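You operate a simulated robot arm through the tools that you are given. There is no shell and no other tool. Be economical: measure what you need, move in short steps, check, and stop when the job is done.

You run a simulated robot arm. Do the job below in one go: nothing can be reset, and whatever is moved stays where it is left.

Task
Take the upright orange box on the top of the long bench and put it away on the low shelf of the rig table. Put the short black lens on the top of the long bench away on the blue ring mat. Put the 0.6 grey shim from the top of the long bench on top of the white carton there and the 0.2 grey shim on the shelf under the grey table. Put the orange taped lens on the teal mat on the grey drawer counter. Fetch the purple extension ring and set it on top of the black card box on the top of the long bench. Put the red peg on the rear top of the cleaning table away on the top of the long bench. Close the grey knobbed door. Fetch the gold extension ring and set it on the thick brass disc. Fetch the silver extension ring and set it on top of the black plastic box. Take the black extension ring and leave it on top of the red carton. Open the cabinet glass door. Do these in any order. Set down upright: upright orange box, orange taped lens.

It is judged by the outcome, as a careful person would: the job done as asked, and still so three seconds after it is handed in. It fails if anything else is knocked over, pushed out of place, dropped, spilled or broken.

Robot
A 7-joint arm with a vacuum gripper on a trunk, on a base that drives. Base frame: it is fixed to the floor where the robot stands at the start and does not move with it; the origin is under the middle of the robot, x ahead of it, y to its left, z up; the surface under the hand at the start is at about z = 800. Readings come in mm, degrees, newtons and seconds.
With the tool pointing down near the work surface it reaches from about 100 to 620 mm from the robot's upright axis, wherever it stands. Its first joint turns from -69.0 to 172.0 degrees. Places, roughly: black card box (12x10x8 cm) [600, 300, 800]; black extension ring [-1000, 500, 750]; black plastic box [-750, 3500, 250]; blue ring mat [-1100, 700, 800]; cabinet glass door [-600, -1000, 700]; gold extension ring [-1000, 750, 750]; grey knobbed door [-1900, 800, 900]; grey shim [500, -250, 750]; low shelf of the rig table [-6200, -1100, 300]; orange taped lens (6x6x6 cm) [500, -200, 800]; purple extension ring [750, -250, 750]; red carton (11x9x8 cm) [-1700, 800, 300]; red peg [-3250, 250, 750]; shelf under the grey table [-1100, 500, 300]; short black lens [500, 0, 750]; silver extension ring [-1000, 750, 750]; teal mat on the grey drawer counter (29x13 cm) [-1420, -1140, 840]; thick brass disc (9x9x3 cm) [-3600, -1100, 800]; top of the long bench [600, 1000, 800]; upright orange box [750, 0, 750]; white carton [250, 0, 750]. Payload 1.06 kg.
Tool frame: the origin (TCP) lies in the middle of the cups' lips, and z points out of the cups. The gripper has 1 cup of 24 mm across, covering 24 by 24 mm (tool x, y); the bellows give 8 mm. With the vacuum on, a cup seals on a smooth face that it is pressed against (1 to 4 N); it does not hold porous or soft things. The pull reaches 23 N.
Orientation is that of the tool frame in the base frame, as [roll, pitch, yaw] about the fixed x, y, z axes, in that order (R = Rz(yaw) Ry(pitch) Rx(roll)). With the cups facing straight down, the tool's x points along the base's -x, its y along +y and its z along -z.

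Tools
- The arm moves only by the tool play_rows. Its argument "moves" is a list of rows, each a list of 6 numbers: the shift along the tool's x, y, z in m, then the turn, a rotation vector about the tool's x, y, z in rad. In form: [[dx, dy, dz, wx, wy, wz], ...]. A call has 1 to 20 rows; each row shifts and turns the commanded pose from where the row before left it, along the tool's axes as they then stand. "vacuum" is the vacuum: 1 switches it on, -1 off, set as the call begins (left out, the last holds). Each row takes 0.2 s and may step no farther than 50 mm and 8.6 degrees from the row before; otherwise, or with a gripper value out of range, the whole call is refused. A pose out of reach is approached as far as the arm can. The call stops where the force on the tool passes 40 N (or 10 N more than at its start, if that is more) or the arm is blocked; 0.2 s more then pass. The pull builds up within a second once a cup has sealed. Time passes only in rows, and 0.2 s behind the last, so rows that do not move give it time. It gives the time, the measured TCP pose, the force on the tool (base axes) and the pull of the vacuum at its end, in the units of the frame above (readings bear some noise), with the torque about the TCP (base axes, N m) and any sound that the robot's microphone picked up.
- Cameras (640 x 400 px; columns grow to the right, rows downward): "scene" is now at [171.6, -46, 1189.7]; the picture's right is [-0.50, -0.87, 0.00], its down [-0.45, 0.26, -0.86] and it looks along [0.74, -0.43, -0.51] (base axes); focal length 214 px, centre (320, 200). "wrist" rides on the gripper at [78, 19, -96] in the tool frame; the picture's right is [-0.24, 0.97, 0.00], its down [-0.71, -0.17, -0.68] and it looks along [-0.67, -0.16, 0.73] (tool axes); focal length 243 px, centre (320, 200). There is no depth. A picture from a camera that has moved, and an enlarged one, comes with that camera's place and axes in the base frame and with its lens.
- capture(camera): a new picture of that camera. It takes no simulated time.
- slide_trunk(by): slides the trunk up (or, below 0, down) by that many mm; the arm and the scene camera ride with it, the base frame stays. It gives what a move gives, with no picture.
- base_move(legs): drives the robot by 1 to 6 legs, each [ahead, left, turn to the left] in mm, mm and degrees, along the robot's own axes; the way and the turn of a leg run together, so that a leg with both is an arc; at most 1500 mm and 180 degrees a leg. The arm and the cameras ride along, it lands a little off, and it stops where it bumps. It gives what a move gives.
- aim_head(pan, tilt): turns the head with the scene camera to pan (to the left, within 80 degrees either way) and tilt (down, from -29 to 69), counted from straight ahead of the robot. It gives what a move gives.
- zoom(camera, box): a new picture of the part [left, top, right, bottom] of that camera's present view, enlarged. It takes no simulated time.
- hand_in(): hands the job in; it is judged then, once.

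Work in short steps. Places have to be worked out from the pictures, the camera data and where the tool is seen: move nearer, look again, correct. Check each grasp and each placing, and mend what went wrong. You have 546 turns and 336 pictures in all, those below and enlarged ones among them. Switch the vacuum off and draw the arm clear of the work before you hand the job in, unless the task says otherwise.

The tools are called after "Request:" as name(argument=value, ...) on one line, values as JSON. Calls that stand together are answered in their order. play_rows: Moves the arm, as the interface text tells. Its arguments: {"type":"object","properties":{"moves":{"type":"array"},"vacuum":{"type":"number"}},"required":["moves"]} The other tools are called the same way: slide_trunk (by) slides the trunk up or down; base_move (legs) drives the base; aim_head (pan, tilt) turns the head that bears the scene camera; capture (camera) takes a picture; zoom (camera, box) takes an enlarged picture of a part of a camera's view; hand_in () hands the job in.

At the start:

```text
t: 0.0
tool_pos: [336.1, 27.2, 1143.1]
tcp_rot: [180.0, 0.1, -180.0]
force: [0.6, -0.3, 0.1]
moment: [0.0, -0.01, 0.0]
pull: 0.0
trunk travel left (down, up): [-350.0, 142.0]
robot x, y, heading: [1.6, 1.0, 0.2]
head pan, tilt: [-29.9, 31.0]
```

scene: 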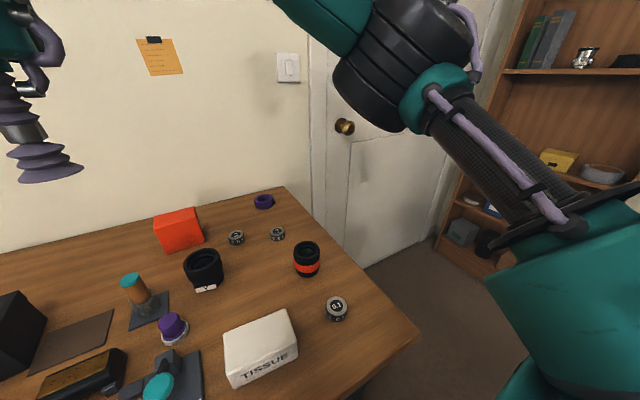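
wrist: 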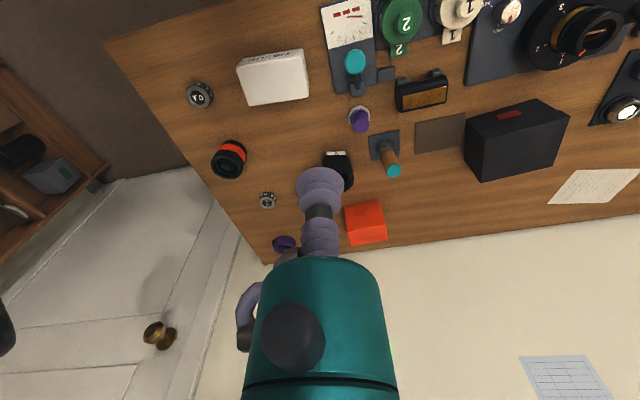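

I'll look closely at the bench first to tell the shims and lenses apart.

Request:
zoom(camera="scene", box=[100, 180, 420, 380])

Request:
aim_head(pan=0, tilt=35)

Request:
capture(camera="scene")

```text
2.00 times, centred on (260, 280) of scene
camera zoom: at [171.6, -46.0, 1189.7], right [-0.5, -0.87, 0.0], down [-0.45, 0.26, -0.86], along [0.74, -0.43, -0.51], focal length 429 px, centre (440, 40)
```

zoom: 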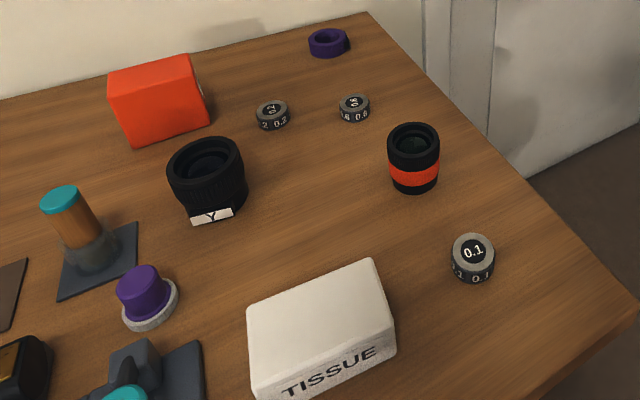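

```text
t: 0.9
tool_pos: [336.1, 30.1, 1142.7]
tcp_rot: [180.0, 0.1, 179.9]
force: [-1.3, -0.1, -0.5]
moment: [0.02, 0.01, -0.01]
pull: 0.0
trunk travel left (down, up): [-350.0, 142.0]
robot x, y, heading: [1.3, 1.0, 0.1]
head pan, tilt: [0.0, 35.0]
```

```text
332 pictures are left
camera scene: at [181.6, -1.2, 1183.5], right [0.0, -1.0, 0.0], down [-0.57, 0.0, -0.82], along [0.82, 0.0, -0.57], focal length 214 px, centre (320, 200)
```

scene: 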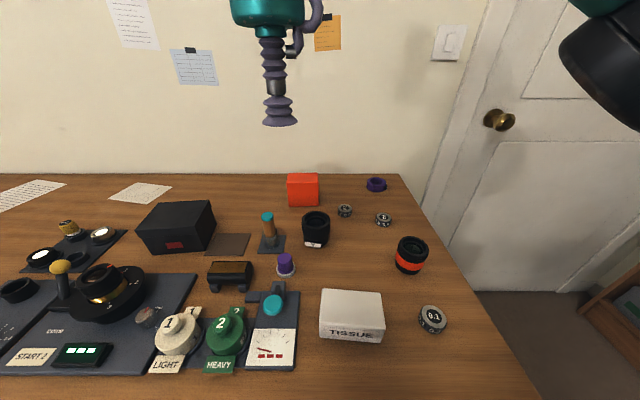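

The shims read 0.2 (left) and 0.6 (right). I check the gap between the robot and the bench edge.

Request:
aim_head(pan=0, tilt=69)

Request:
capture(camera="scene")

Request:
aim_head(pan=-80, tilt=30)

Request:
capture(camera="scene")

Request:
aim_head(pan=75, tilt=20)

Request:
capture(camera="scene")

```text
t: 1.9
tool_pos: [338.0, 26.9, 1139.8]
tcp_rot: [-179.7, 0.4, 179.5]
force: [34.3, 5.4, -44.6]
moment: [-1.34, -0.51, -1.1]
pull: 0.1
trunk travel left (down, up): [-350.0, 142.0]
robot x, y, heading: [2.8, 1.7, 0.2]
head pan, tilt: [0.0, 68.8]
```

```text
331 pictures are left
camera scene: at [176.3, -0.5, 1171.5], right [0.01, -1.0, 0.0], down [-0.68, -0.01, -0.73], along [0.73, 0.01, -0.68], focal length 214 px, centre (320, 200)
```

scene: 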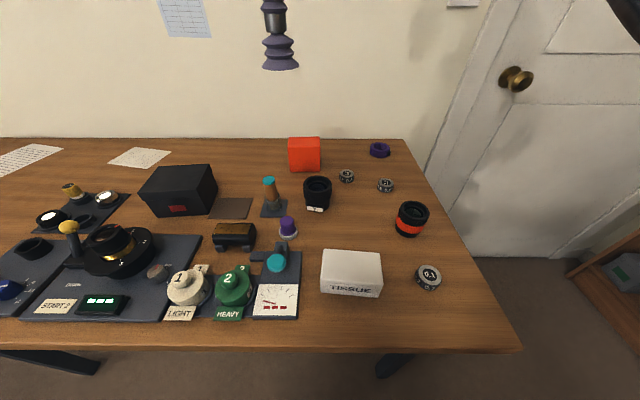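

```text
t: 3.5
tool_pos: [335.7, 28.7, 1142.8]
tcp_rot: [-180.0, 0.1, 179.9]
force: [0.5, 0.8, 0.0]
moment: [0.03, 0.02, 0.02]
pull: 0.0
trunk travel left (down, up): [-350.0, 142.0]
robot x, y, heading: [1.5, 1.4, 0.0]
head pan, tilt: [-80.0, 30.0]
```

```text
330 pictures are left
camera scene: at [109.3, -90.2, 1191.3], right [-0.98, -0.17, 0.0], down [-0.09, 0.49, -0.87], along [0.15, -0.85, -0.5], focal length 214 px, centre (320, 200)
```

scene: 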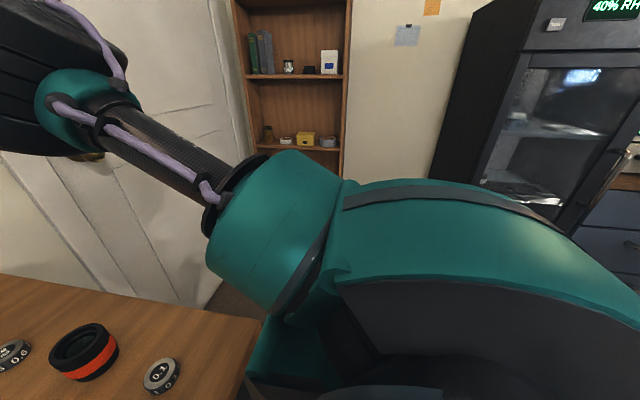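

```text
t: 5.9
tool_pos: [335.2, 27.8, 1141.8]
tcp_rot: [179.8, 0.1, 179.9]
force: [-0.5, -0.3, -0.3]
moment: [0.0, 0.01, 0.01]
pull: 0.1
trunk travel left (down, up): [-350.0, 142.0]
robot x, y, heading: [2.4, -2.7, 0.2]
head pan, tilt: [75.0, 20.0]
```

```text
329 pictures are left
camera scene: at [117.7, 88.8, 1207.3], right [0.97, -0.26, 0.0], down [-0.09, -0.33, -0.94], along [0.24, 0.91, -0.34], focal length 214 px, centre (320, 200)
```

scene: 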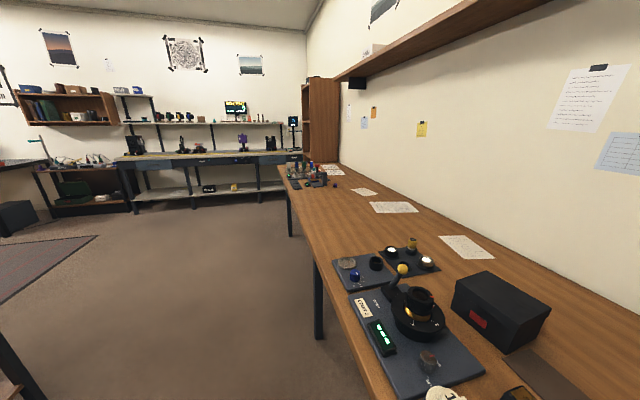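

The bench edge is at about x=258, y right end −292, and the head tilt of 69 is blocked by the arm (avoid it). I nudge ahead to see how close the base gets to the bench.

Request:
base_move(legs=[[0, -150, 0], [60, 0, 0]])

Request:
aim_head(pan=0, tilt=38)

Request:
capture(camera="scene")

Request:
capture(camera="wrist")

```text
t: 8.4
tool_pos: [397.6, -120.2, 1142.7]
tcp_rot: [-179.9, 0.0, 180.0]
force: [0.6, 0.6, -0.6]
moment: [-0.01, -0.03, -0.02]
pull: 0.1
trunk travel left (down, up): [-350.0, 142.0]
robot x, y, heading: [61.7, -148.2, 0.2]
head pan, tilt: [75.0, 20.0]
```

```text
t: 9.9
tool_pos: [395.2, -120.5, 1142.5]
tcp_rot: [180.0, 0.2, -179.9]
force: [-0.2, -0.2, -0.4]
moment: [0.0, -0.02, 0.0]
pull: 0.0
trunk travel left (down, up): [-350.0, 142.0]
robot x, y, heading: [59.0, -152.8, 0.1]
head pan, tilt: [0.0, 38.0]
```

```text
328 pictures are left
camera scene: at [239.5, -150.2, 1178.9], right [0.0, -1.0, 0.0], down [-0.62, 0.0, -0.79], along [0.79, 0.0, -0.62], focal length 214 px, centre (320, 200)
```

scene: 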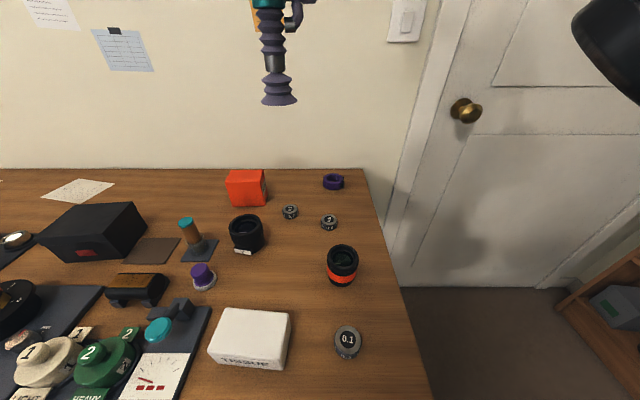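

```text
327 pictures are left
camera wrist: at [317.2, -102.6, 1237.7], right [0.23, 0.97, 0.0], down [0.71, -0.17, 0.69], along [0.67, -0.16, -0.73], focal length 243 px, centre (320, 200)
```

wrist: 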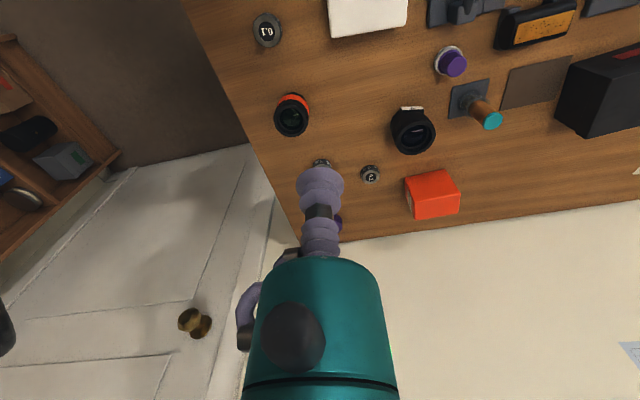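

No contact yet. I creep further ahead in a small step to find out whether the far items come into reach.

Request:
base_move(legs=[[40, 0, 0]])

Request:
base_move(legs=[[40, 0, 0]])

```text
t: 10.9
tool_pos: [428.1, -109.7, 1143.1]
tcp_rot: [-180.0, 0.0, -179.5]
force: [-0.6, 1.0, -1.0]
moment: [0.01, -0.04, -0.02]
pull: 0.0
trunk travel left (down, up): [-350.0, 142.0]
robot x, y, heading: [92.8, -143.0, 0.4]
head pan, tilt: [0.0, 38.0]
stopped in leg 1: the robot was blocked; the commanded pose is now the measured one
```

```text
t: 11.6
tool_pos: [430.1, -109.6, 1141.5]
tcp_rot: [179.9, 0.0, -179.6]
force: [0.4, 0.1, 0.2]
moment: [-0.01, -0.01, 0.04]
pull: 0.0
trunk travel left (down, up): [-350.0, 142.0]
robot x, y, heading: [96.9, -140.8, 0.4]
head pan, tilt: [0.0, 38.0]
stopped in leg 1: the robot was blocked; the commanded pose is now the measured one
```

Blocked at x≈95, so the robot's closest front stance is around 90. I back off a bit and move the tool over the 0.6 shim.

Request:
base_move(legs=[[-10, 0, 0]])

Request:
play_rows(moves=[[-0.0283, -0.0093, 0.0343, 0, 0, 0], [-0.0283, -0.0093, 0.0343, 0, 0, 0], [-0.0283, -0.0093, 0.0343, 0, 0, 0], [-0.0283, -0.0093, 0.0343, 0, 0, 0], [-0.0283, -0.0093, 0.0343, 0, 0, 0], [-0.0283, -0.0093, 0.0343, 0, 0, 0], [-0.0283, -0.0093, 0.0343, 0, 0, 0]])

Request:
capture(camera="scene")

Request:
capture(camera="wrist")

```text
t: 12.3
tool_pos: [419.8, -111.3, 1142.2]
tcp_rot: [179.9, 0.0, -179.7]
force: [0.2, -1.2, 0.8]
moment: [-0.04, -0.02, -0.01]
pull: 0.0
trunk travel left (down, up): [-350.0, 142.0]
robot x, y, heading: [84.6, -144.7, 0.5]
head pan, tilt: [0.0, 38.0]
```

```text
t: 13.9
tool_pos: [616.4, -174.2, 900.3]
tcp_rot: [179.9, 0.1, -179.8]
force: [0.0, -0.4, 0.1]
moment: [0.03, -0.03, 0.0]
pull: 0.0
trunk travel left (down, up): [-350.0, 142.0]
robot x, y, heading: [84.2, -140.3, 0.6]
head pan, tilt: [0.0, 38.0]
```

```text
326 pictures are left
camera scene: at [263.8, -140.5, 1178.9], right [0.01, -1.0, 0.0], down [-0.62, -0.01, -0.79], along [0.79, 0.01, -0.62], focal length 214 px, centre (320, 200)
```

scene: 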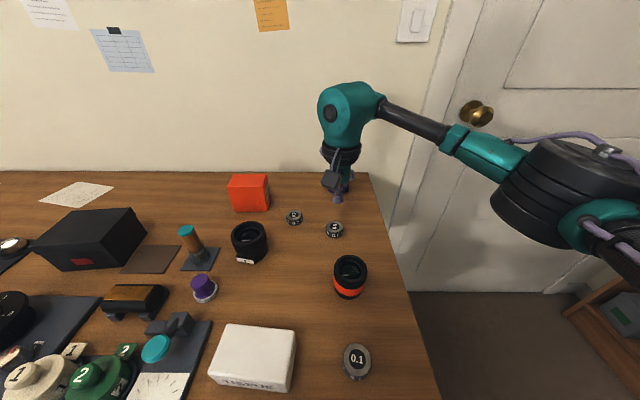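

```text
325 pictures are left
camera wrist: at [538.1, -156.5, 996.8], right [0.23, 0.97, 0.0], down [0.71, -0.17, 0.68], along [0.67, -0.16, -0.73], focal length 243 px, centre (320, 200)
```

wrist: 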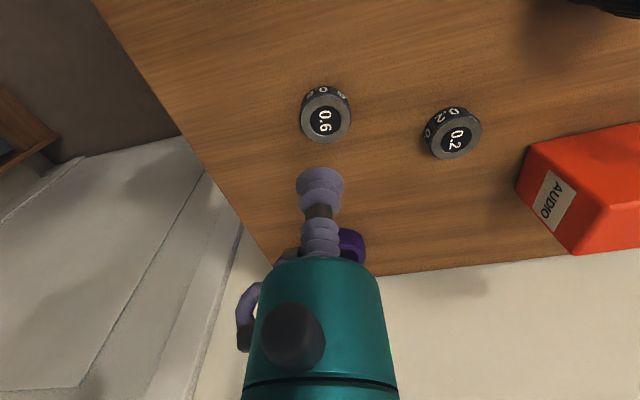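

The tool is nearly above the 0.6 shim (about [617,-172], top near z 820). I lower most of the way and look again.

Request:
play_rows(moves=[[0, 0.001, 0.025, 0, 0, 0], [-0.002, 0.001, 0.025, 0, 0, 0]])

Request:
capture(camera="wrist")

```text
t: 14.5
tool_pos: [620.0, -171.9, 850.8]
tcp_rot: [179.9, 0.0, -179.7]
force: [-0.1, -0.2, 0.3]
moment: [-0.01, 0.01, 0.0]
pull: 0.0
trunk travel left (down, up): [-350.0, 142.0]
robot x, y, heading: [85.4, -139.6, 0.3]
head pan, tilt: [0.0, 38.0]
```

```text
324 pictures are left
camera wrist: at [541.2, -154.1, 945.9], right [0.23, 0.97, 0.0], down [0.71, -0.17, 0.68], along [0.67, -0.16, -0.73], focal length 243 px, centre (320, 200)
```

wrist: 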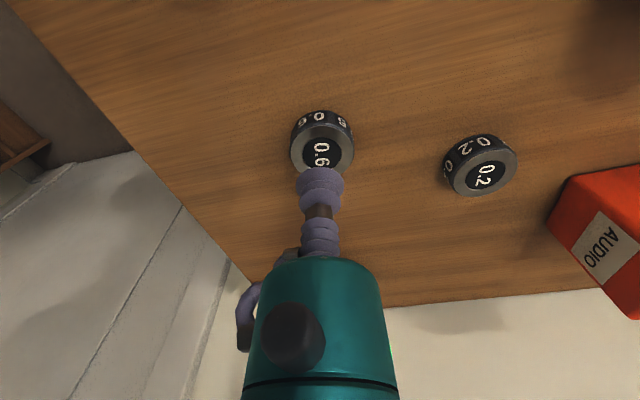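

The shim's face centre is right under the cup. I lower with the vacuum on in small steps.

Request:
play_rows(moves=[[0, 0, 0.015, 0, 0, 0], [0, 0, 0.008, 0, 0, 0], [0, 0, 0.003, 0, 0, 0], [0, 0, 0.003, 0, 0, 0]], vacuum=1)

```text
t: 15.5
tool_pos: [620.1, -172.4, 821.8]
tcp_rot: [-180.0, -0.1, -179.7]
force: [0.2, 0.4, -0.9]
moment: [0.02, -0.01, 0.01]
pull: 22.3
trunk travel left (down, up): [-350.0, 142.0]
robot x, y, heading: [85.1, -141.2, 0.6]
head pan, tilt: [0.0, 38.0]
```

Sealed (pull 22 N); the shim top is at 822. I lift it and carry it above the white carton.

Request:
play_rows(moves=[[0, 0, -0.02, 0, 0, 0], [0, 0, -0.04, 0, 0, 0], [0, 0, -0.04, 0, 0, 0], [0.0427, 0.02, 0, 0, 0, 0], [0.0427, 0.02, 0, 0, 0, 0], [0.0427, 0.02, 0, 0, 0, 0], [0.0427, 0.02, 0, 0, 0, 0], [0.0427, 0.02, 0, 0, 0, 0], [0.0427, 0.02, 0, 0, 0, 0], [0, 0, 0, 0, 0, 0]])

Request:
capture(camera="scene")

Request:
capture(camera="wrist")

```text
t: 17.7
tool_pos: [362.6, -53.5, 924.0]
tcp_rot: [179.9, -0.1, -179.7]
force: [0.2, 0.1, -0.7]
moment: [0.01, -0.02, -0.03]
pull: 23.0
trunk travel left (down, up): [-350.0, 142.0]
robot x, y, heading: [85.4, -141.3, 0.4]
head pan, tilt: [0.0, 38.0]
```

```text
323 pictures are left
camera scene: at [263.7, -140.5, 1178.9], right [0.01, -1.0, 0.0], down [-0.62, -0.01, -0.79], along [0.79, 0.01, -0.62], focal length 214 px, centre (320, 200)
```

scene: 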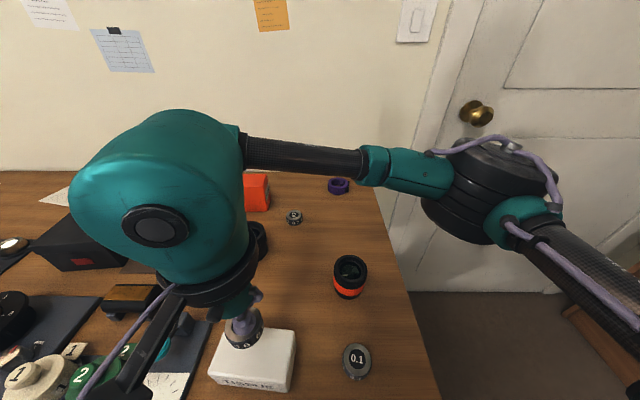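

```text
322 pictures are left
camera wrist: at [285.4, -36.7, 1019.8], right [0.23, 0.97, 0.0], down [0.71, -0.17, 0.68], along [0.67, -0.16, -0.73], focal length 243 px, centre (320, 200)
```

wrist: 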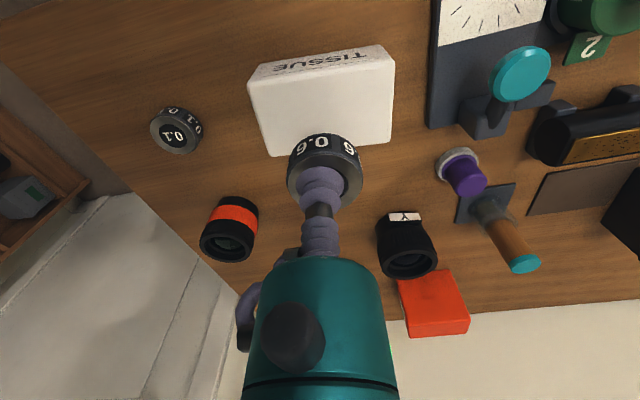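

The shim hangs over the carton, about 5 mm past its middle. I correct and lower toward contact.

Request:
play_rows(moves=[[0.006, 0.002, 0.015, 0, 0, 0], [0, 0, 0.015, 0, 0, 0], [0, 0, 0.008, 0, 0, 0], [0, 0, 0.004, 0, 0, 0]])

Request:
capture(camera="wrist")

```text
t: 18.7
tool_pos: [358.5, -51.4, 880.4]
tcp_rot: [179.9, 0.0, -179.7]
force: [0.0, 0.3, -0.5]
moment: [0.01, -0.02, 0.0]
pull: 23.1
trunk travel left (down, up): [-350.0, 142.0]
robot x, y, heading: [86.2, -143.8, 0.7]
head pan, tilt: [0.0, 38.0]
```

```text
321 pictures are left
camera wrist: at [280.1, -34.3, 976.4], right [0.23, 0.97, 0.0], down [0.71, -0.17, 0.68], along [0.67, -0.16, -0.73], focal length 243 px, centre (320, 200)
```

wrist: 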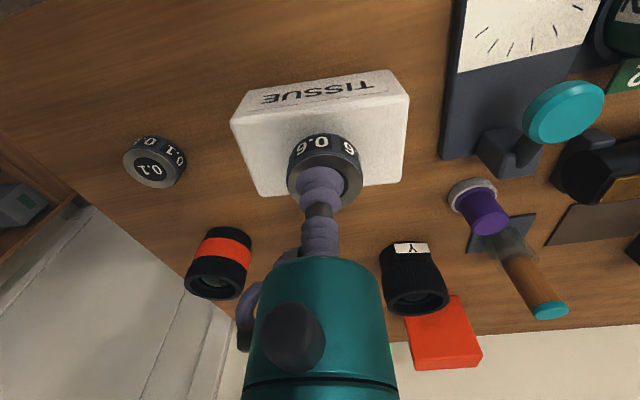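

Still above the carton, well over its middle. I keep lowering in small steps.

Request:
play_rows(moves=[[0, 0, 0.004, 0, 0, 0], [0, 0, 0.004, 0, 0, 0], [0, 0, 0.003, 0, 0, 0]])

Request:
play_rows(moves=[[0, 0, 0.003, 0, 0, 0], [0, 0, 0.003, 0, 0, 0]])

```text
t: 19.5
tool_pos: [358.6, -51.6, 868.8]
tcp_rot: [179.9, 0.0, -179.8]
force: [0.5, 0.3, 0.5]
moment: [0.0, 0.0, -0.01]
pull: 22.8
trunk travel left (down, up): [-350.0, 142.0]
robot x, y, heading: [83.6, -138.2, 0.6]
head pan, tilt: [0.0, 38.0]
```

```text
t: 20.1
tool_pos: [359.3, -50.0, 864.1]
tcp_rot: [179.9, 0.0, -179.6]
force: [0.4, 1.3, 20.0]
moment: [0.0, 0.01, 0.02]
pull: 23.2
trunk travel left (down, up): [-350.0, 142.0]
robot x, y, heading: [83.6, -143.0, 0.4]
head pan, tilt: [0.0, 38.0]
```

In contact (20 N). I ease back, switch the vacuum off and rise.

Request:
play_rows(moves=[[0, 0, -0.003, 0, 0, 0], [0, 0, 0, 0, 0, 0], [0, 0, 0, 0, 0, 0], [0, 0, -0.003, 0, 0, 0], [0, 0, -0.02, 0, 0, 0], [0, 0, -0.04, 0, 0, 0]], vacuum=-1)

Request:
capture(camera="wrist")

```text
t: 21.5
tool_pos: [358.7, -50.1, 929.5]
tcp_rot: [179.9, 0.0, -179.6]
force: [-0.4, -0.9, 0.0]
moment: [-0.02, 0.0, 0.02]
pull: 0.1
trunk travel left (down, up): [-350.0, 142.0]
robot x, y, heading: [84.9, -140.0, 0.8]
head pan, tilt: [0.0, 38.0]
```

```text
320 pictures are left
camera wrist: at [279.2, -32.8, 1026.4], right [0.23, 0.97, 0.0], down [0.71, -0.17, 0.68], along [0.67, -0.16, -0.73], focal length 243 px, centre (320, 200)
```

wrist: 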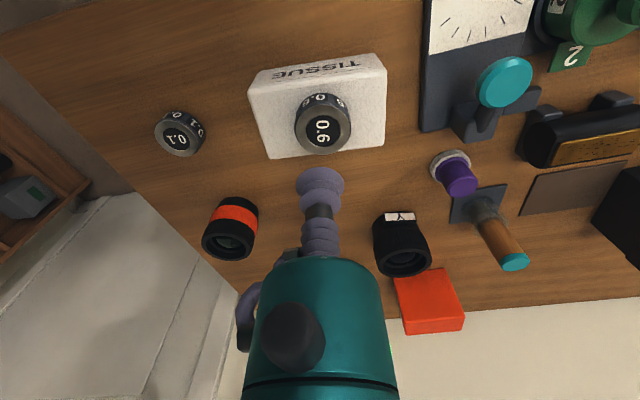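

The 0.6 shim sits centrally on the carton. Now a closer look at the purple ring and how it could be gripped.

Request:
zoom(camera="scene", box=[300, 165, 380, 215])

Request:
play_rows(moves=[[-0.045, -0.018, 0.0, 0, 0, 0], [-0.045, -0.018, 0.0, 0, 0, 0], [-0.045, -0.018, 0.0, 0, 0, 0], [-0.045, -0.018, 0.0, 0, 0, 0], [-0.045, -0.018, 0.0, 0, 0, 0], [-0.045, -0.018, 0.0, 0, 0, 0], [-0.045, -0.018, 0.0, 0, 0, 0], [-0.045, -0.01, 0.0, 0, 0, 0]])

Request:
capture(camera="wrist")

Request:
capture(camera="scene")

```text
8.00 times, centred on (340, 190) of scene
camera zoom: at [263.5, -140.4, 1178.9], right [0.01, -1.0, 0.0], down [-0.62, -0.01, -0.79], along [0.79, 0.01, -0.62], focal length 1716 px, centre (160, 280)
```

zoom: 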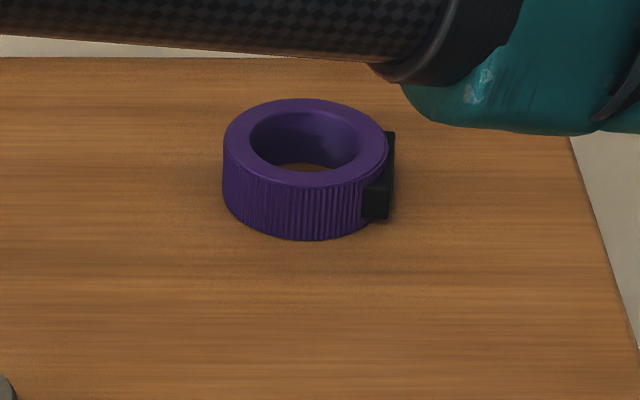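

```text
t: 23.3
tool_pos: [707.1, -181.8, 926.7]
tcp_rot: [179.9, -0.1, -179.7]
force: [-0.3, -0.2, -0.4]
moment: [0.01, -0.02, 0.02]
pull: 0.2
out of reach, approached as far as the arm can: row 8
trunk travel left (down, up): [-350.0, 142.0]
robot x, y, heading: [78.4, -140.7, 0.5]
head pan, tilt: [0.0, 38.0]
```

```text
318 pictures are left
camera wrist: at [629.5, -164.1, 1022.5], right [0.23, 0.97, 0.0], down [0.71, -0.17, 0.69], along [0.67, -0.16, -0.73], focal length 243 px, centre (320, 200)
```

wrist: 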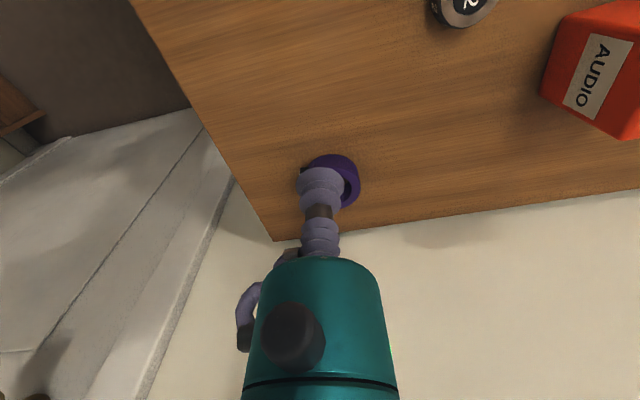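

```text
317 pictures are left
camera scene: at [263.4, -140.6, 1178.9], right [0.01, -1.0, 0.0], down [-0.62, 0.0, -0.79], along [0.79, 0.01, -0.62], focal length 214 px, centre (320, 200)
```

scene: 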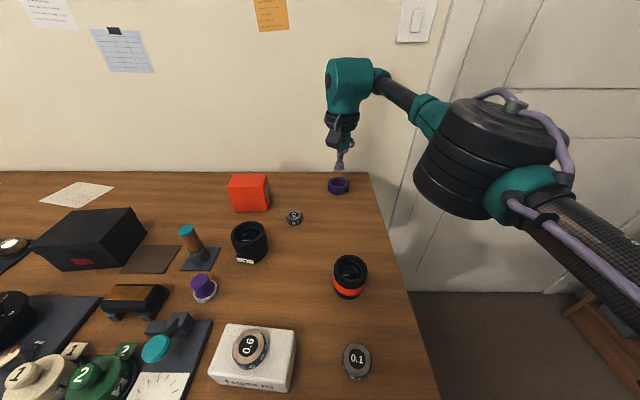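

The arm's reach ends about 630 mm from its axis. The ring is hollow with a black block on its side; I shift the tool for a closer look at that.

Request:
play_rows(moves=[[0.045, 0.0, 0.02, 0, 0, 0], [0.04, 0.02, 0.03, 0, 0, 0], [0.0, 0.04, 0.02, 0, 0, 0]])

Request:
zoom(camera="wrist", box=[160, 150, 320, 250])

```text
refused: row 2 steps farther than a row can; nothing moved
```

```text
4.00 times, centred on (240, 200) of wrist
camera zoom: at [629.5, -164.1, 1022.5], right [0.23, 0.97, 0.0], down [0.71, -0.17, 0.69], along [0.67, -0.16, -0.73], focal length 970 px, centre (640, 200)
```

zoom: 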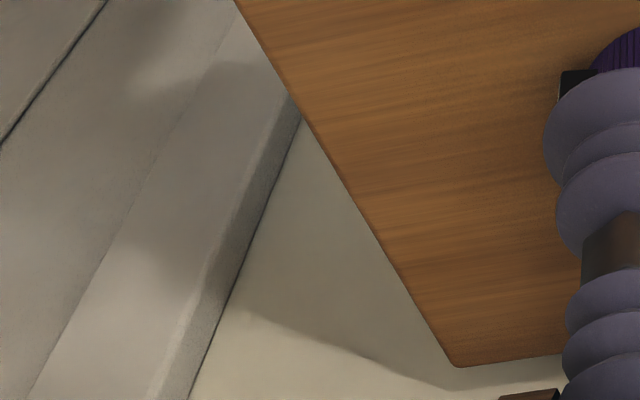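

The step was too long; I redo it with smaller rows.

Request:
play_rows(moves=[[0.03, 0.03, 0.01, 0, 0, 0], [0.0, 0.03, 0.03, 0, 0, 0], [0.0, 0.03, 0.02, 0, 0, 0]])

Request:
zoom(camera="wrist", box=[160, 130, 320, 230])

```text
t: 24.1
tool_pos: [678.4, -95.0, 866.2]
tcp_rot: [180.0, 0.0, -179.6]
force: [0.6, -0.5, 0.0]
moment: [0.02, 0.03, -0.03]
pull: 0.1
trunk travel left (down, up): [-350.0, 142.0]
robot x, y, heading: [82.9, -139.5, 0.2]
head pan, tilt: [0.0, 38.0]
```

```text
4.00 times, centred on (240, 180) of wrist
camera zoom: at [600.4, -76.8, 962.8], right [0.23, 0.97, 0.0], down [0.71, -0.17, 0.68], along [0.67, -0.16, -0.73], focal length 970 px, centre (640, 280)
```

zoom: 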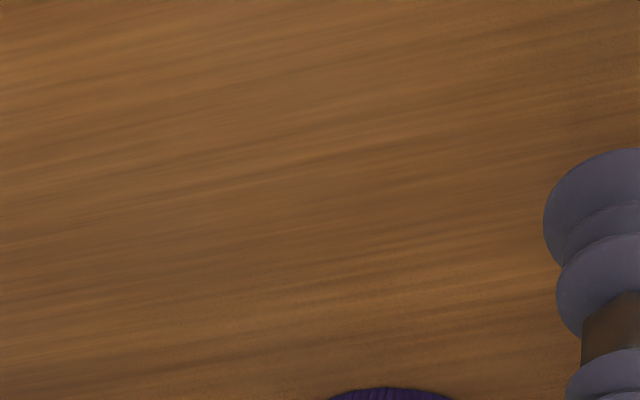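

The ring is lower in the picture; I zoom there.

Request:
zoom(camera="wrist", box=[180, 210, 308, 290])

```text
5.00 times, centred on (244, 250) of wrist
camera zoom: at [600.4, -76.8, 962.8], right [0.23, 0.97, 0.0], down [0.71, -0.17, 0.68], along [0.67, -0.16, -0.73], focal length 1213 px, centre (700, -50)
```

zoom: 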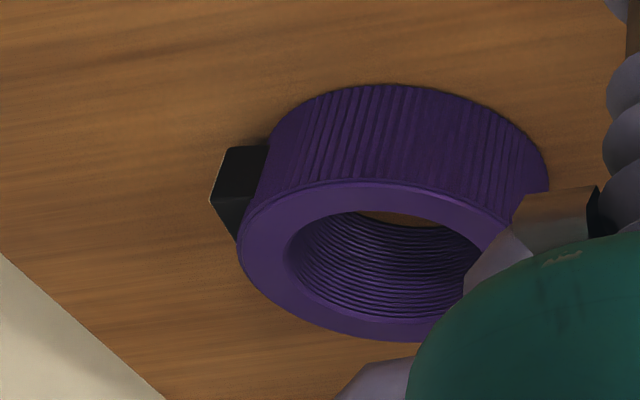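

The ring's wall is only ~10 mm wide and fluted; the black tab may be the graspable flat face. I raise the arm, back off and drive right to view the tab from the right side.

Request:
play_rows(moves=[[0, 0, -0.04, 0, 0, 0], [0.03, 0, -0.04, 0, 0, 0], [0.03, 0, -0.04, 0, 0, 0], [0.03, 0, -0.04, 0, 0, 0], [0.03, 0, -0.04, 0, 0, 0], [0.04, 0, -0.02, 0, 0, 0], [0.04, 0, -0.02, 0, 0, 0], [0.04, 0, 0, 0, 0, 0]])

Request:
base_move(legs=[[-150, 0, 0], [0, -450, 0], [200, 0, 30]])

Request:
aim_head(pan=5, tilt=30)

Request:
capture(camera="scene")

```text
t: 25.9
tool_pos: [433.5, -97.1, 1112.2]
tcp_rot: [-179.9, 0.0, -179.7]
force: [0.6, 0.1, 0.6]
moment: [-0.02, -0.02, 0.02]
pull: 0.2
trunk travel left (down, up): [-350.0, 142.0]
robot x, y, heading: [83.5, -146.2, 0.4]
head pan, tilt: [0.0, 38.0]
```

```text
t: 32.9
tool_pos: [414.9, -332.4, 1111.3]
tcp_rot: [179.9, -0.1, -150.4]
force: [0.8, 0.5, 0.2]
moment: [0.03, 0.02, -0.02]
pull: 0.0
trunk travel left (down, up): [-350.0, 142.0]
robot x, y, heading: [129.4, -544.9, 29.9]
head pan, tilt: [0.0, 38.0]
```

```text
t: 33.5
tool_pos: [415.3, -333.2, 1111.2]
tcp_rot: [179.8, -0.1, -150.4]
force: [-0.7, -0.3, -1.0]
moment: [0.03, 0.02, 0.01]
pull: 0.1
trunk travel left (down, up): [-350.0, 142.0]
robot x, y, heading: [128.6, -544.1, 29.7]
head pan, tilt: [5.0, 30.0]
```

```text
313 pictures are left
camera scene: at [284.7, -448.5, 1191.2], right [0.57, -0.82, 0.0], down [-0.41, -0.28, -0.87], along [0.71, 0.49, -0.5], focal length 214 px, centre (320, 200)
```

scene: 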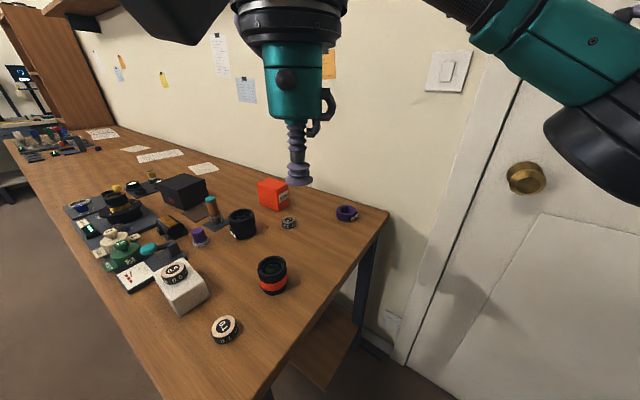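

Request:
zoom(camera="scene", box=[315, 190, 379, 230])

Request:
zoom(camera="scene", box=[220, 170, 316, 230])

```text
10.00 times, centred on (347, 210) of scene
camera zoom: at [284.7, -448.5, 1191.2], right [0.57, -0.82, 0.0], down [-0.41, -0.28, -0.87], along [0.71, 0.49, -0.5], focal length 2145 px, centre (50, 100)
```

zoom: 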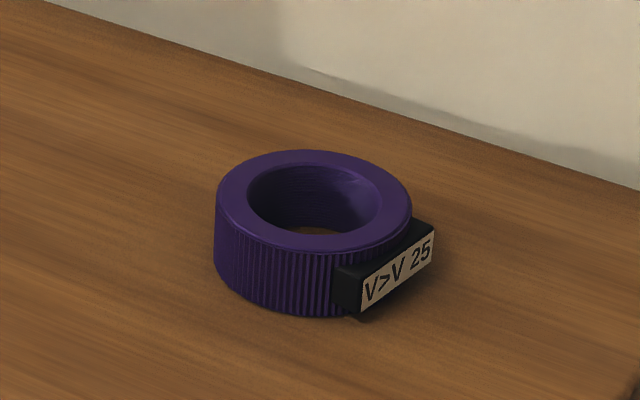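

```text
6.67 times, centred on (268, 200) of scene
camera zoom: at [284.7, -448.5, 1191.2], right [0.57, -0.82, 0.0], down [-0.41, -0.28, -0.87], along [0.71, 0.49, -0.5], focal length 1430 px, centre (667, 200)
```

zoom: 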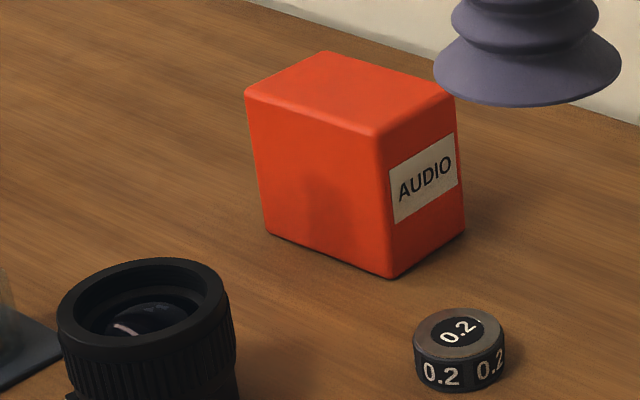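

The ring carries a "V>V 25" label on a tab about 40×16 mm — hard for a 24 mm cup; I'll experiment on a ring later. First I go back to the front to pick the short black lens (Y).

Request:
base_move(legs=[[-200, 0, -29.7], [0, 500, 0]])

Request:
aim_head(pan=0, tilt=36)

Request:
capture(camera="scene")

```text
t: 39.9
tool_pos: [300.3, -61.9, 1111.8]
tcp_rot: [179.9, -0.1, 178.8]
force: [0.0, 0.5, 0.4]
moment: [0.01, 0.02, -0.01]
pull: 0.1
trunk travel left (down, up): [-350.0, 142.0]
robot x, y, heading: [-52.7, -93.4, -0.9]
head pan, tilt: [5.0, 30.0]
```

```text
t: 40.6
tool_pos: [299.9, -61.7, 1111.6]
tcp_rot: [179.9, 0.0, 178.9]
force: [-0.7, -0.7, 0.1]
moment: [-0.02, -0.03, 0.01]
pull: 0.1
trunk travel left (down, up): [-350.0, 142.0]
robot x, y, heading: [-55.1, -97.7, -1.0]
head pan, tilt: [0.0, 36.0]
```

```text
310 pictures are left
camera scene: at [128.2, -101.4, 1182.0], right [-0.02, -1.0, 0.0], down [-0.59, 0.01, -0.81], along [0.81, -0.01, -0.59], focal length 214 px, centre (320, 200)
```

scene: 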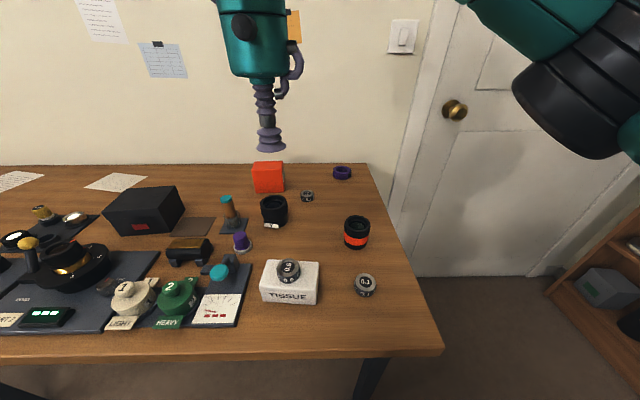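

I drive to x≈75, y≈0 and bring the tool over the black lens.

Request:
base_move(legs=[[130, 100, 1]])

Request:
play_rows(moves=[[-0.025, -0.003, 0.035, 0, 0, 0], [-0.025, -0.003, 0.035, 0, 0, 0], [-0.025, -0.003, 0.035, 0, 0, 0], [-0.025, -0.003, 0.035, 0, 0, 0]])

Request:
capture(camera="scene")

Request:
capture(camera="wrist")

```text
t: 42.1
tool_pos: [429.1, 42.8, 1112.6]
tcp_rot: [179.9, 0.0, 179.7]
force: [-0.4, 0.3, 0.5]
moment: [0.02, 0.03, 0.01]
pull: 0.0
trunk travel left (down, up): [-350.0, 142.0]
robot x, y, heading: [79.3, 2.7, -0.1]
head pan, tilt: [0.0, 36.0]
```

```text
t: 43.1
tool_pos: [530.6, 27.8, 971.1]
tcp_rot: [180.0, 0.0, 179.7]
force: [-0.5, 0.2, 0.0]
moment: [-0.03, 0.01, 0.01]
pull: 0.0
trunk travel left (down, up): [-350.0, 142.0]
robot x, y, heading: [73.1, 2.5, -0.4]
head pan, tilt: [0.0, 36.0]
```

```text
309 pictures are left
camera scene: at [258.2, -0.8, 1181.9], right [0.0, -1.0, 0.0], down [-0.59, 0.0, -0.81], along [0.81, 0.0, -0.59], focal length 214 px, centre (320, 200)
```

scene: 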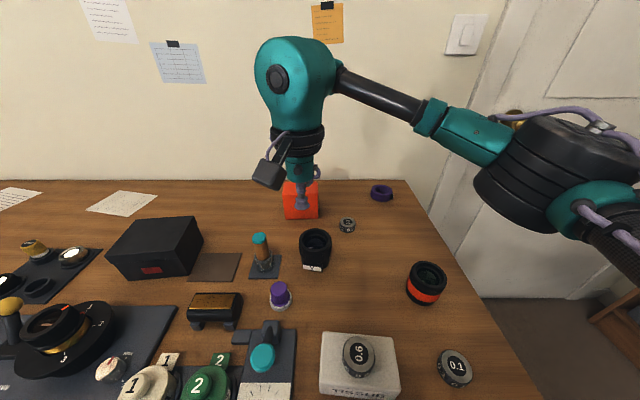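

```text
308 pictures are left
camera wrist: at [453.2, 47.2, 1066.3], right [0.24, 0.97, 0.0], down [0.71, -0.18, 0.68], along [0.66, -0.16, -0.73], focal length 243 px, centre (320, 200)
```

wrist: 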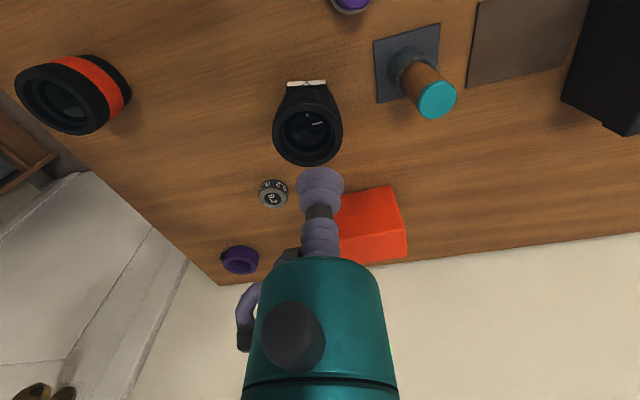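

Lens top centre works out at about [556,10]. I zoom in on its front glass.

Request:
zoom(camera="wrist", box=[259, 75, 355, 175])

```text
4.00 times, centred on (307, 125) of wrist
camera zoom: at [453.2, 47.2, 1066.3], right [0.24, 0.97, 0.0], down [0.71, -0.18, 0.68], along [0.66, -0.16, -0.73], focal length 970 px, centre (372, 500)
```

zoom: 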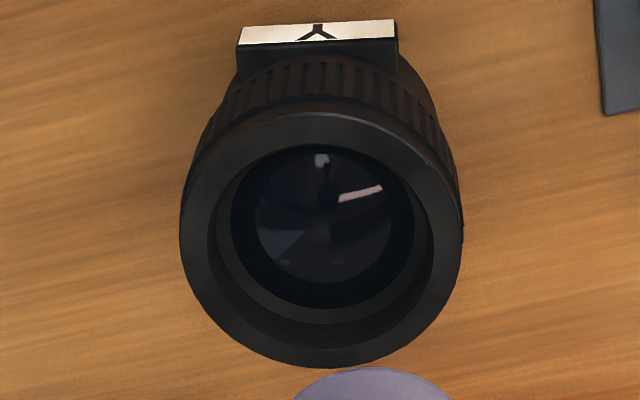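

The glass is about 38 mm wide, slightly recessed — good for the cup. I move over it and lower.

Request:
play_rows(moves=[[-0.026, -0.018, 0.02, 0, 0, 0], [0, 0, 0.035, 0, 0, 0], [0, 0, 0.03, 0, 0, 0]])

Request:
capture(camera="wrist")

Request:
zoom(camera="scene", box=[270, 170, 366, 230])

```text
t: 43.9
tool_pos: [555.2, 11.7, 886.0]
tcp_rot: [179.9, 0.0, 179.8]
force: [0.0, 0.0, -0.3]
moment: [-0.02, -0.02, 0.0]
pull: 0.1
trunk travel left (down, up): [-350.0, 142.0]
robot x, y, heading: [77.7, 2.6, -0.0]
head pan, tilt: [0.0, 36.0]
```

```text
306 pictures are left
camera wrist: at [476.8, 30.2, 981.7], right [0.24, 0.97, 0.0], down [0.71, -0.18, 0.68], along [0.66, -0.16, -0.73], focal length 243 px, centre (320, 200)
```

wrist: 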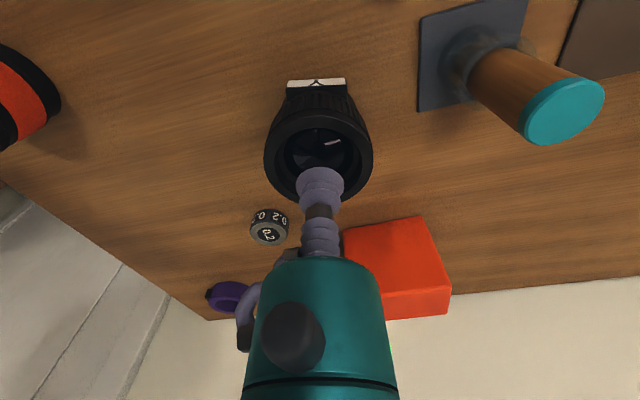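

```text
6.67 times, centred on (318, 200) of scene
camera zoom: at [258.1, -0.8, 1181.9], right [0.0, -1.0, 0.0], down [-0.59, 0.0, -0.81], along [0.81, 0.0, -0.59], focal length 1430 px, centre (333, 200)
```

zoom: 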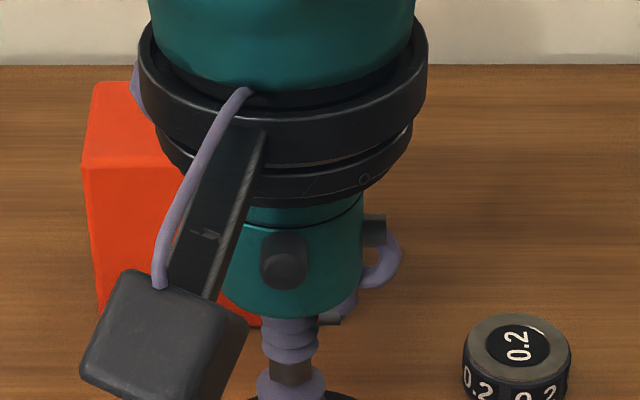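

The rim's centre seems ~5 mm nearer than the cup. I correct, go lower and zoom.

Request:
play_rows(moves=[[0.004, 0.0, 0.01, 0, 0, 0], [0, 0, 0.006, 0, 0, 0]])

Request:
zoom(camera="wrist", box=[240, 110, 400, 210])

```text
t: 44.5
tool_pos: [551.7, 11.2, 870.8]
tcp_rot: [-180.0, 0.0, 179.7]
force: [-0.3, 0.0, 0.4]
moment: [0.05, 0.02, 0.03]
pull: 0.0
trunk travel left (down, up): [-350.0, 142.0]
robot x, y, heading: [78.0, -0.1, -0.4]
head pan, tilt: [0.0, 36.0]
```

```text
4.00 times, centred on (320, 160) of wrist
camera zoom: at [472.7, 29.8, 967.1], right [0.24, 0.97, 0.0], down [0.71, -0.18, 0.68], along [0.66, -0.16, -0.73], focal length 970 px, centre (320, 360)
```

zoom: 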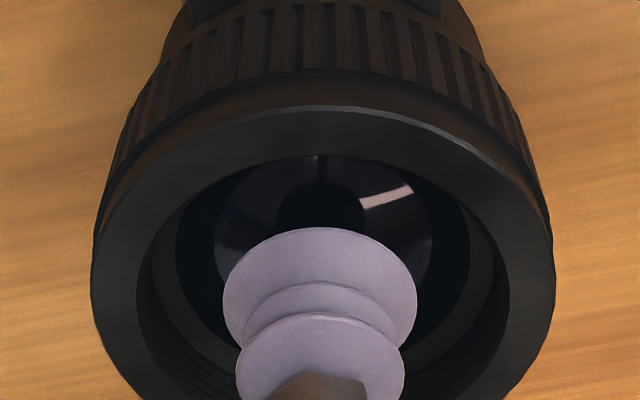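

Cup is centred over the glass. I lower with the vacuum on until it seals.

Request:
play_rows(moves=[[0, 0, 0.006, 0, 0, 0], [0, 0, 0.004, 0, 0, 0], [0, 0, 0.003, 0, 0, 0], [0, 0, 0.003, 0, 0, 0]], vacuum=1)

```text
t: 45.5
tool_pos: [550.4, 11.0, 856.7]
tcp_rot: [179.9, 0.1, 179.5]
force: [2.7, -0.9, 19.8]
moment: [0.03, 0.02, 0.03]
pull: 23.4
trunk travel left (down, up): [-350.0, 142.0]
robot x, y, heading: [78.3, 0.4, -0.3]
head pan, tilt: [0.0, 36.0]
```

Sealed on the glass. I lift the lens.

Request:
play_rows(moves=[[0, 0, -0.01, 0, 0, 0], [0, 0, -0.03, 0, 0, 0], [0, 0, -0.045, 0, 0, 0], [0, 0, -0.045, 0, 0, 0], [0.04, 0, -0.03, 0, 0, 0], [0.04, 0, -0.03, 0, 0, 0], [0.04, 0, -0.03, 0, 0, 0], [0.04, 0, 0, 0, 0, 0]])

Request:
capture(camera="wrist")

```text
t: 47.3
tool_pos: [390.8, 5.8, 1078.6]
tcp_rot: [180.0, 0.0, 179.6]
force: [-0.7, 0.1, -2.2]
moment: [0.03, 0.02, -0.03]
pull: 23.0
trunk travel left (down, up): [-350.0, 142.0]
robot x, y, heading: [76.6, -1.2, -0.2]
head pan, tilt: [0.0, 36.0]
```

```text
303 pictures are left
camera wrist: at [312.0, 24.5, 1173.1], right [0.24, 0.97, 0.0], down [0.71, -0.18, 0.68], along [0.66, -0.17, -0.73], focal length 243 px, centre (320, 200)
```

wrist: 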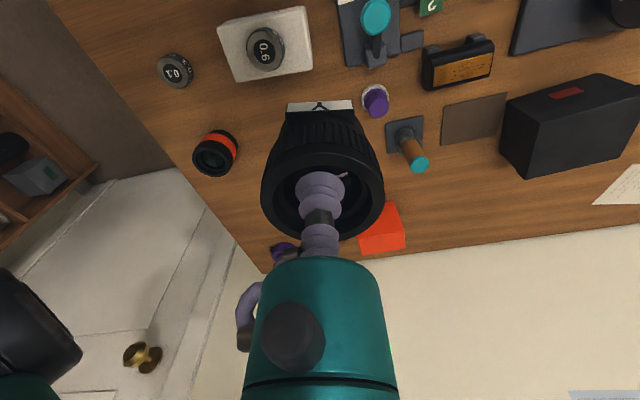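

Held firmly. I back away from the bench, turn left and look at the room behind.

Request:
base_move(legs=[[-250, 0, 0], [0, 0, 120]])

Request:
aim_head(pan=20, tilt=22)

Request:
capture(camera="scene")

Request:
aim_head(pan=75, tilt=22)

Request:
capture(camera="scene")

```text
t: 54.1
tool_pos: [-327.5, 273.9, 1076.5]
tcp_rot: [179.9, -0.1, -61.4]
force: [0.4, 0.1, -1.2]
moment: [-0.01, -0.01, 0.03]
pull: 22.8
trunk travel left (down, up): [-350.0, 142.0]
robot x, y, heading: [-170.6, 5.8, 118.9]
head pan, tilt: [0.0, 36.0]
```

```text
t: 54.9
tool_pos: [-328.1, 275.3, 1077.3]
tcp_rot: [179.9, 0.0, -61.3]
force: [-0.4, 0.6, -2.7]
moment: [-0.05, 0.0, 0.01]
pull: 22.9
trunk travel left (down, up): [-350.0, 142.0]
robot x, y, heading: [-172.5, 3.2, 119.1]
head pan, tilt: [20.0, 22.0]
```

```text
302 pictures are left
camera scene: at [-282.3, 142.1, 1204.0], right [0.66, 0.75, 0.0], down [0.28, -0.25, -0.93], along [-0.7, 0.61, -0.38], focal length 214 px, centre (320, 200)
```

scene: 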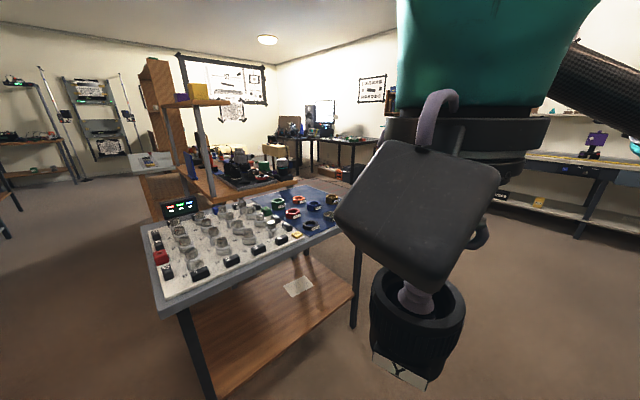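

```text
t: 56.2
tool_pos: [-328.1, 274.2, 1077.1]
tcp_rot: [179.9, 0.0, -61.4]
force: [0.3, 0.5, -1.3]
moment: [-0.05, 0.0, 0.0]
pull: 22.9
trunk travel left (down, up): [-350.0, 142.0]
robot x, y, heading: [-171.4, 0.3, 118.6]
head pan, tilt: [75.0, 22.0]
```

```text
301 pictures are left
camera scene: at [-302.8, 58.8, 1204.1], right [-0.24, 0.97, 0.0], down [0.36, 0.09, -0.93], along [-0.9, -0.22, -0.37], focal length 214 px, centre (320, 200)
```

scene: 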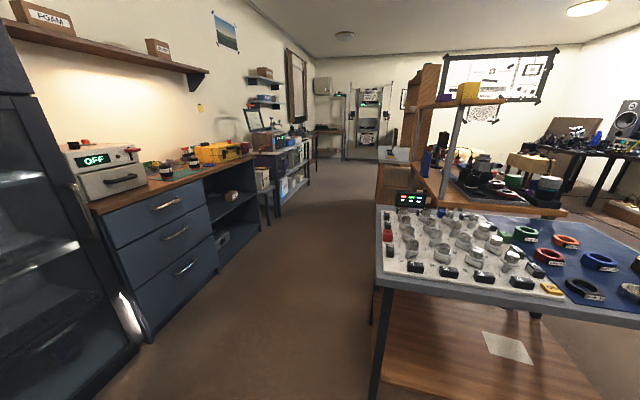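

The blue ring mat is on the grey table (front edge x≈−775, y≈100 to 850), with several coloured rings on it. I drive to its side facing it.

Request:
base_move(legs=[[650, -44, 0], [0, 0, 61]])

Request:
aim_head(pan=0, tilt=36)

Request:
capture(camera="scene")

```text
t: 62.5
tool_pos: [-755.2, 568.7, 1077.9]
tcp_rot: [179.8, 0.0, 1.4]
force: [0.1, -0.3, -2.3]
moment: [-0.02, 0.01, -0.02]
pull: 22.8
trunk travel left (down, up): [-350.0, 142.0]
robot x, y, heading: [-441.1, 581.0, -178.4]
head pan, tilt: [75.0, 22.0]
```

```text
t: 64.0
tool_pos: [-757.1, 569.0, 1077.4]
tcp_rot: [179.8, 0.0, 1.4]
force: [-0.2, -0.3, -2.9]
moment: [0.02, -0.05, -0.02]
pull: 23.3
trunk travel left (down, up): [-350.0, 142.0]
robot x, y, heading: [-442.1, 583.7, -178.6]
head pan, tilt: [0.0, 36.0]
```

```text
300 pictures are left
camera scene: at [-617.6, 577.5, 1181.9], right [-0.03, 1.0, 0.0], down [0.59, 0.02, -0.81], along [-0.81, -0.02, -0.59], focal length 214 px, centre (320, 200)
```

scene: 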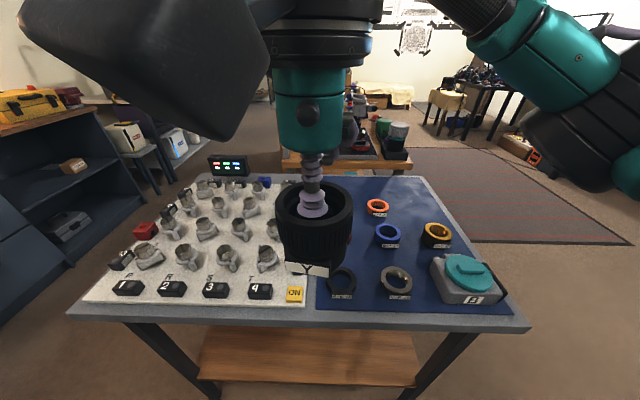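

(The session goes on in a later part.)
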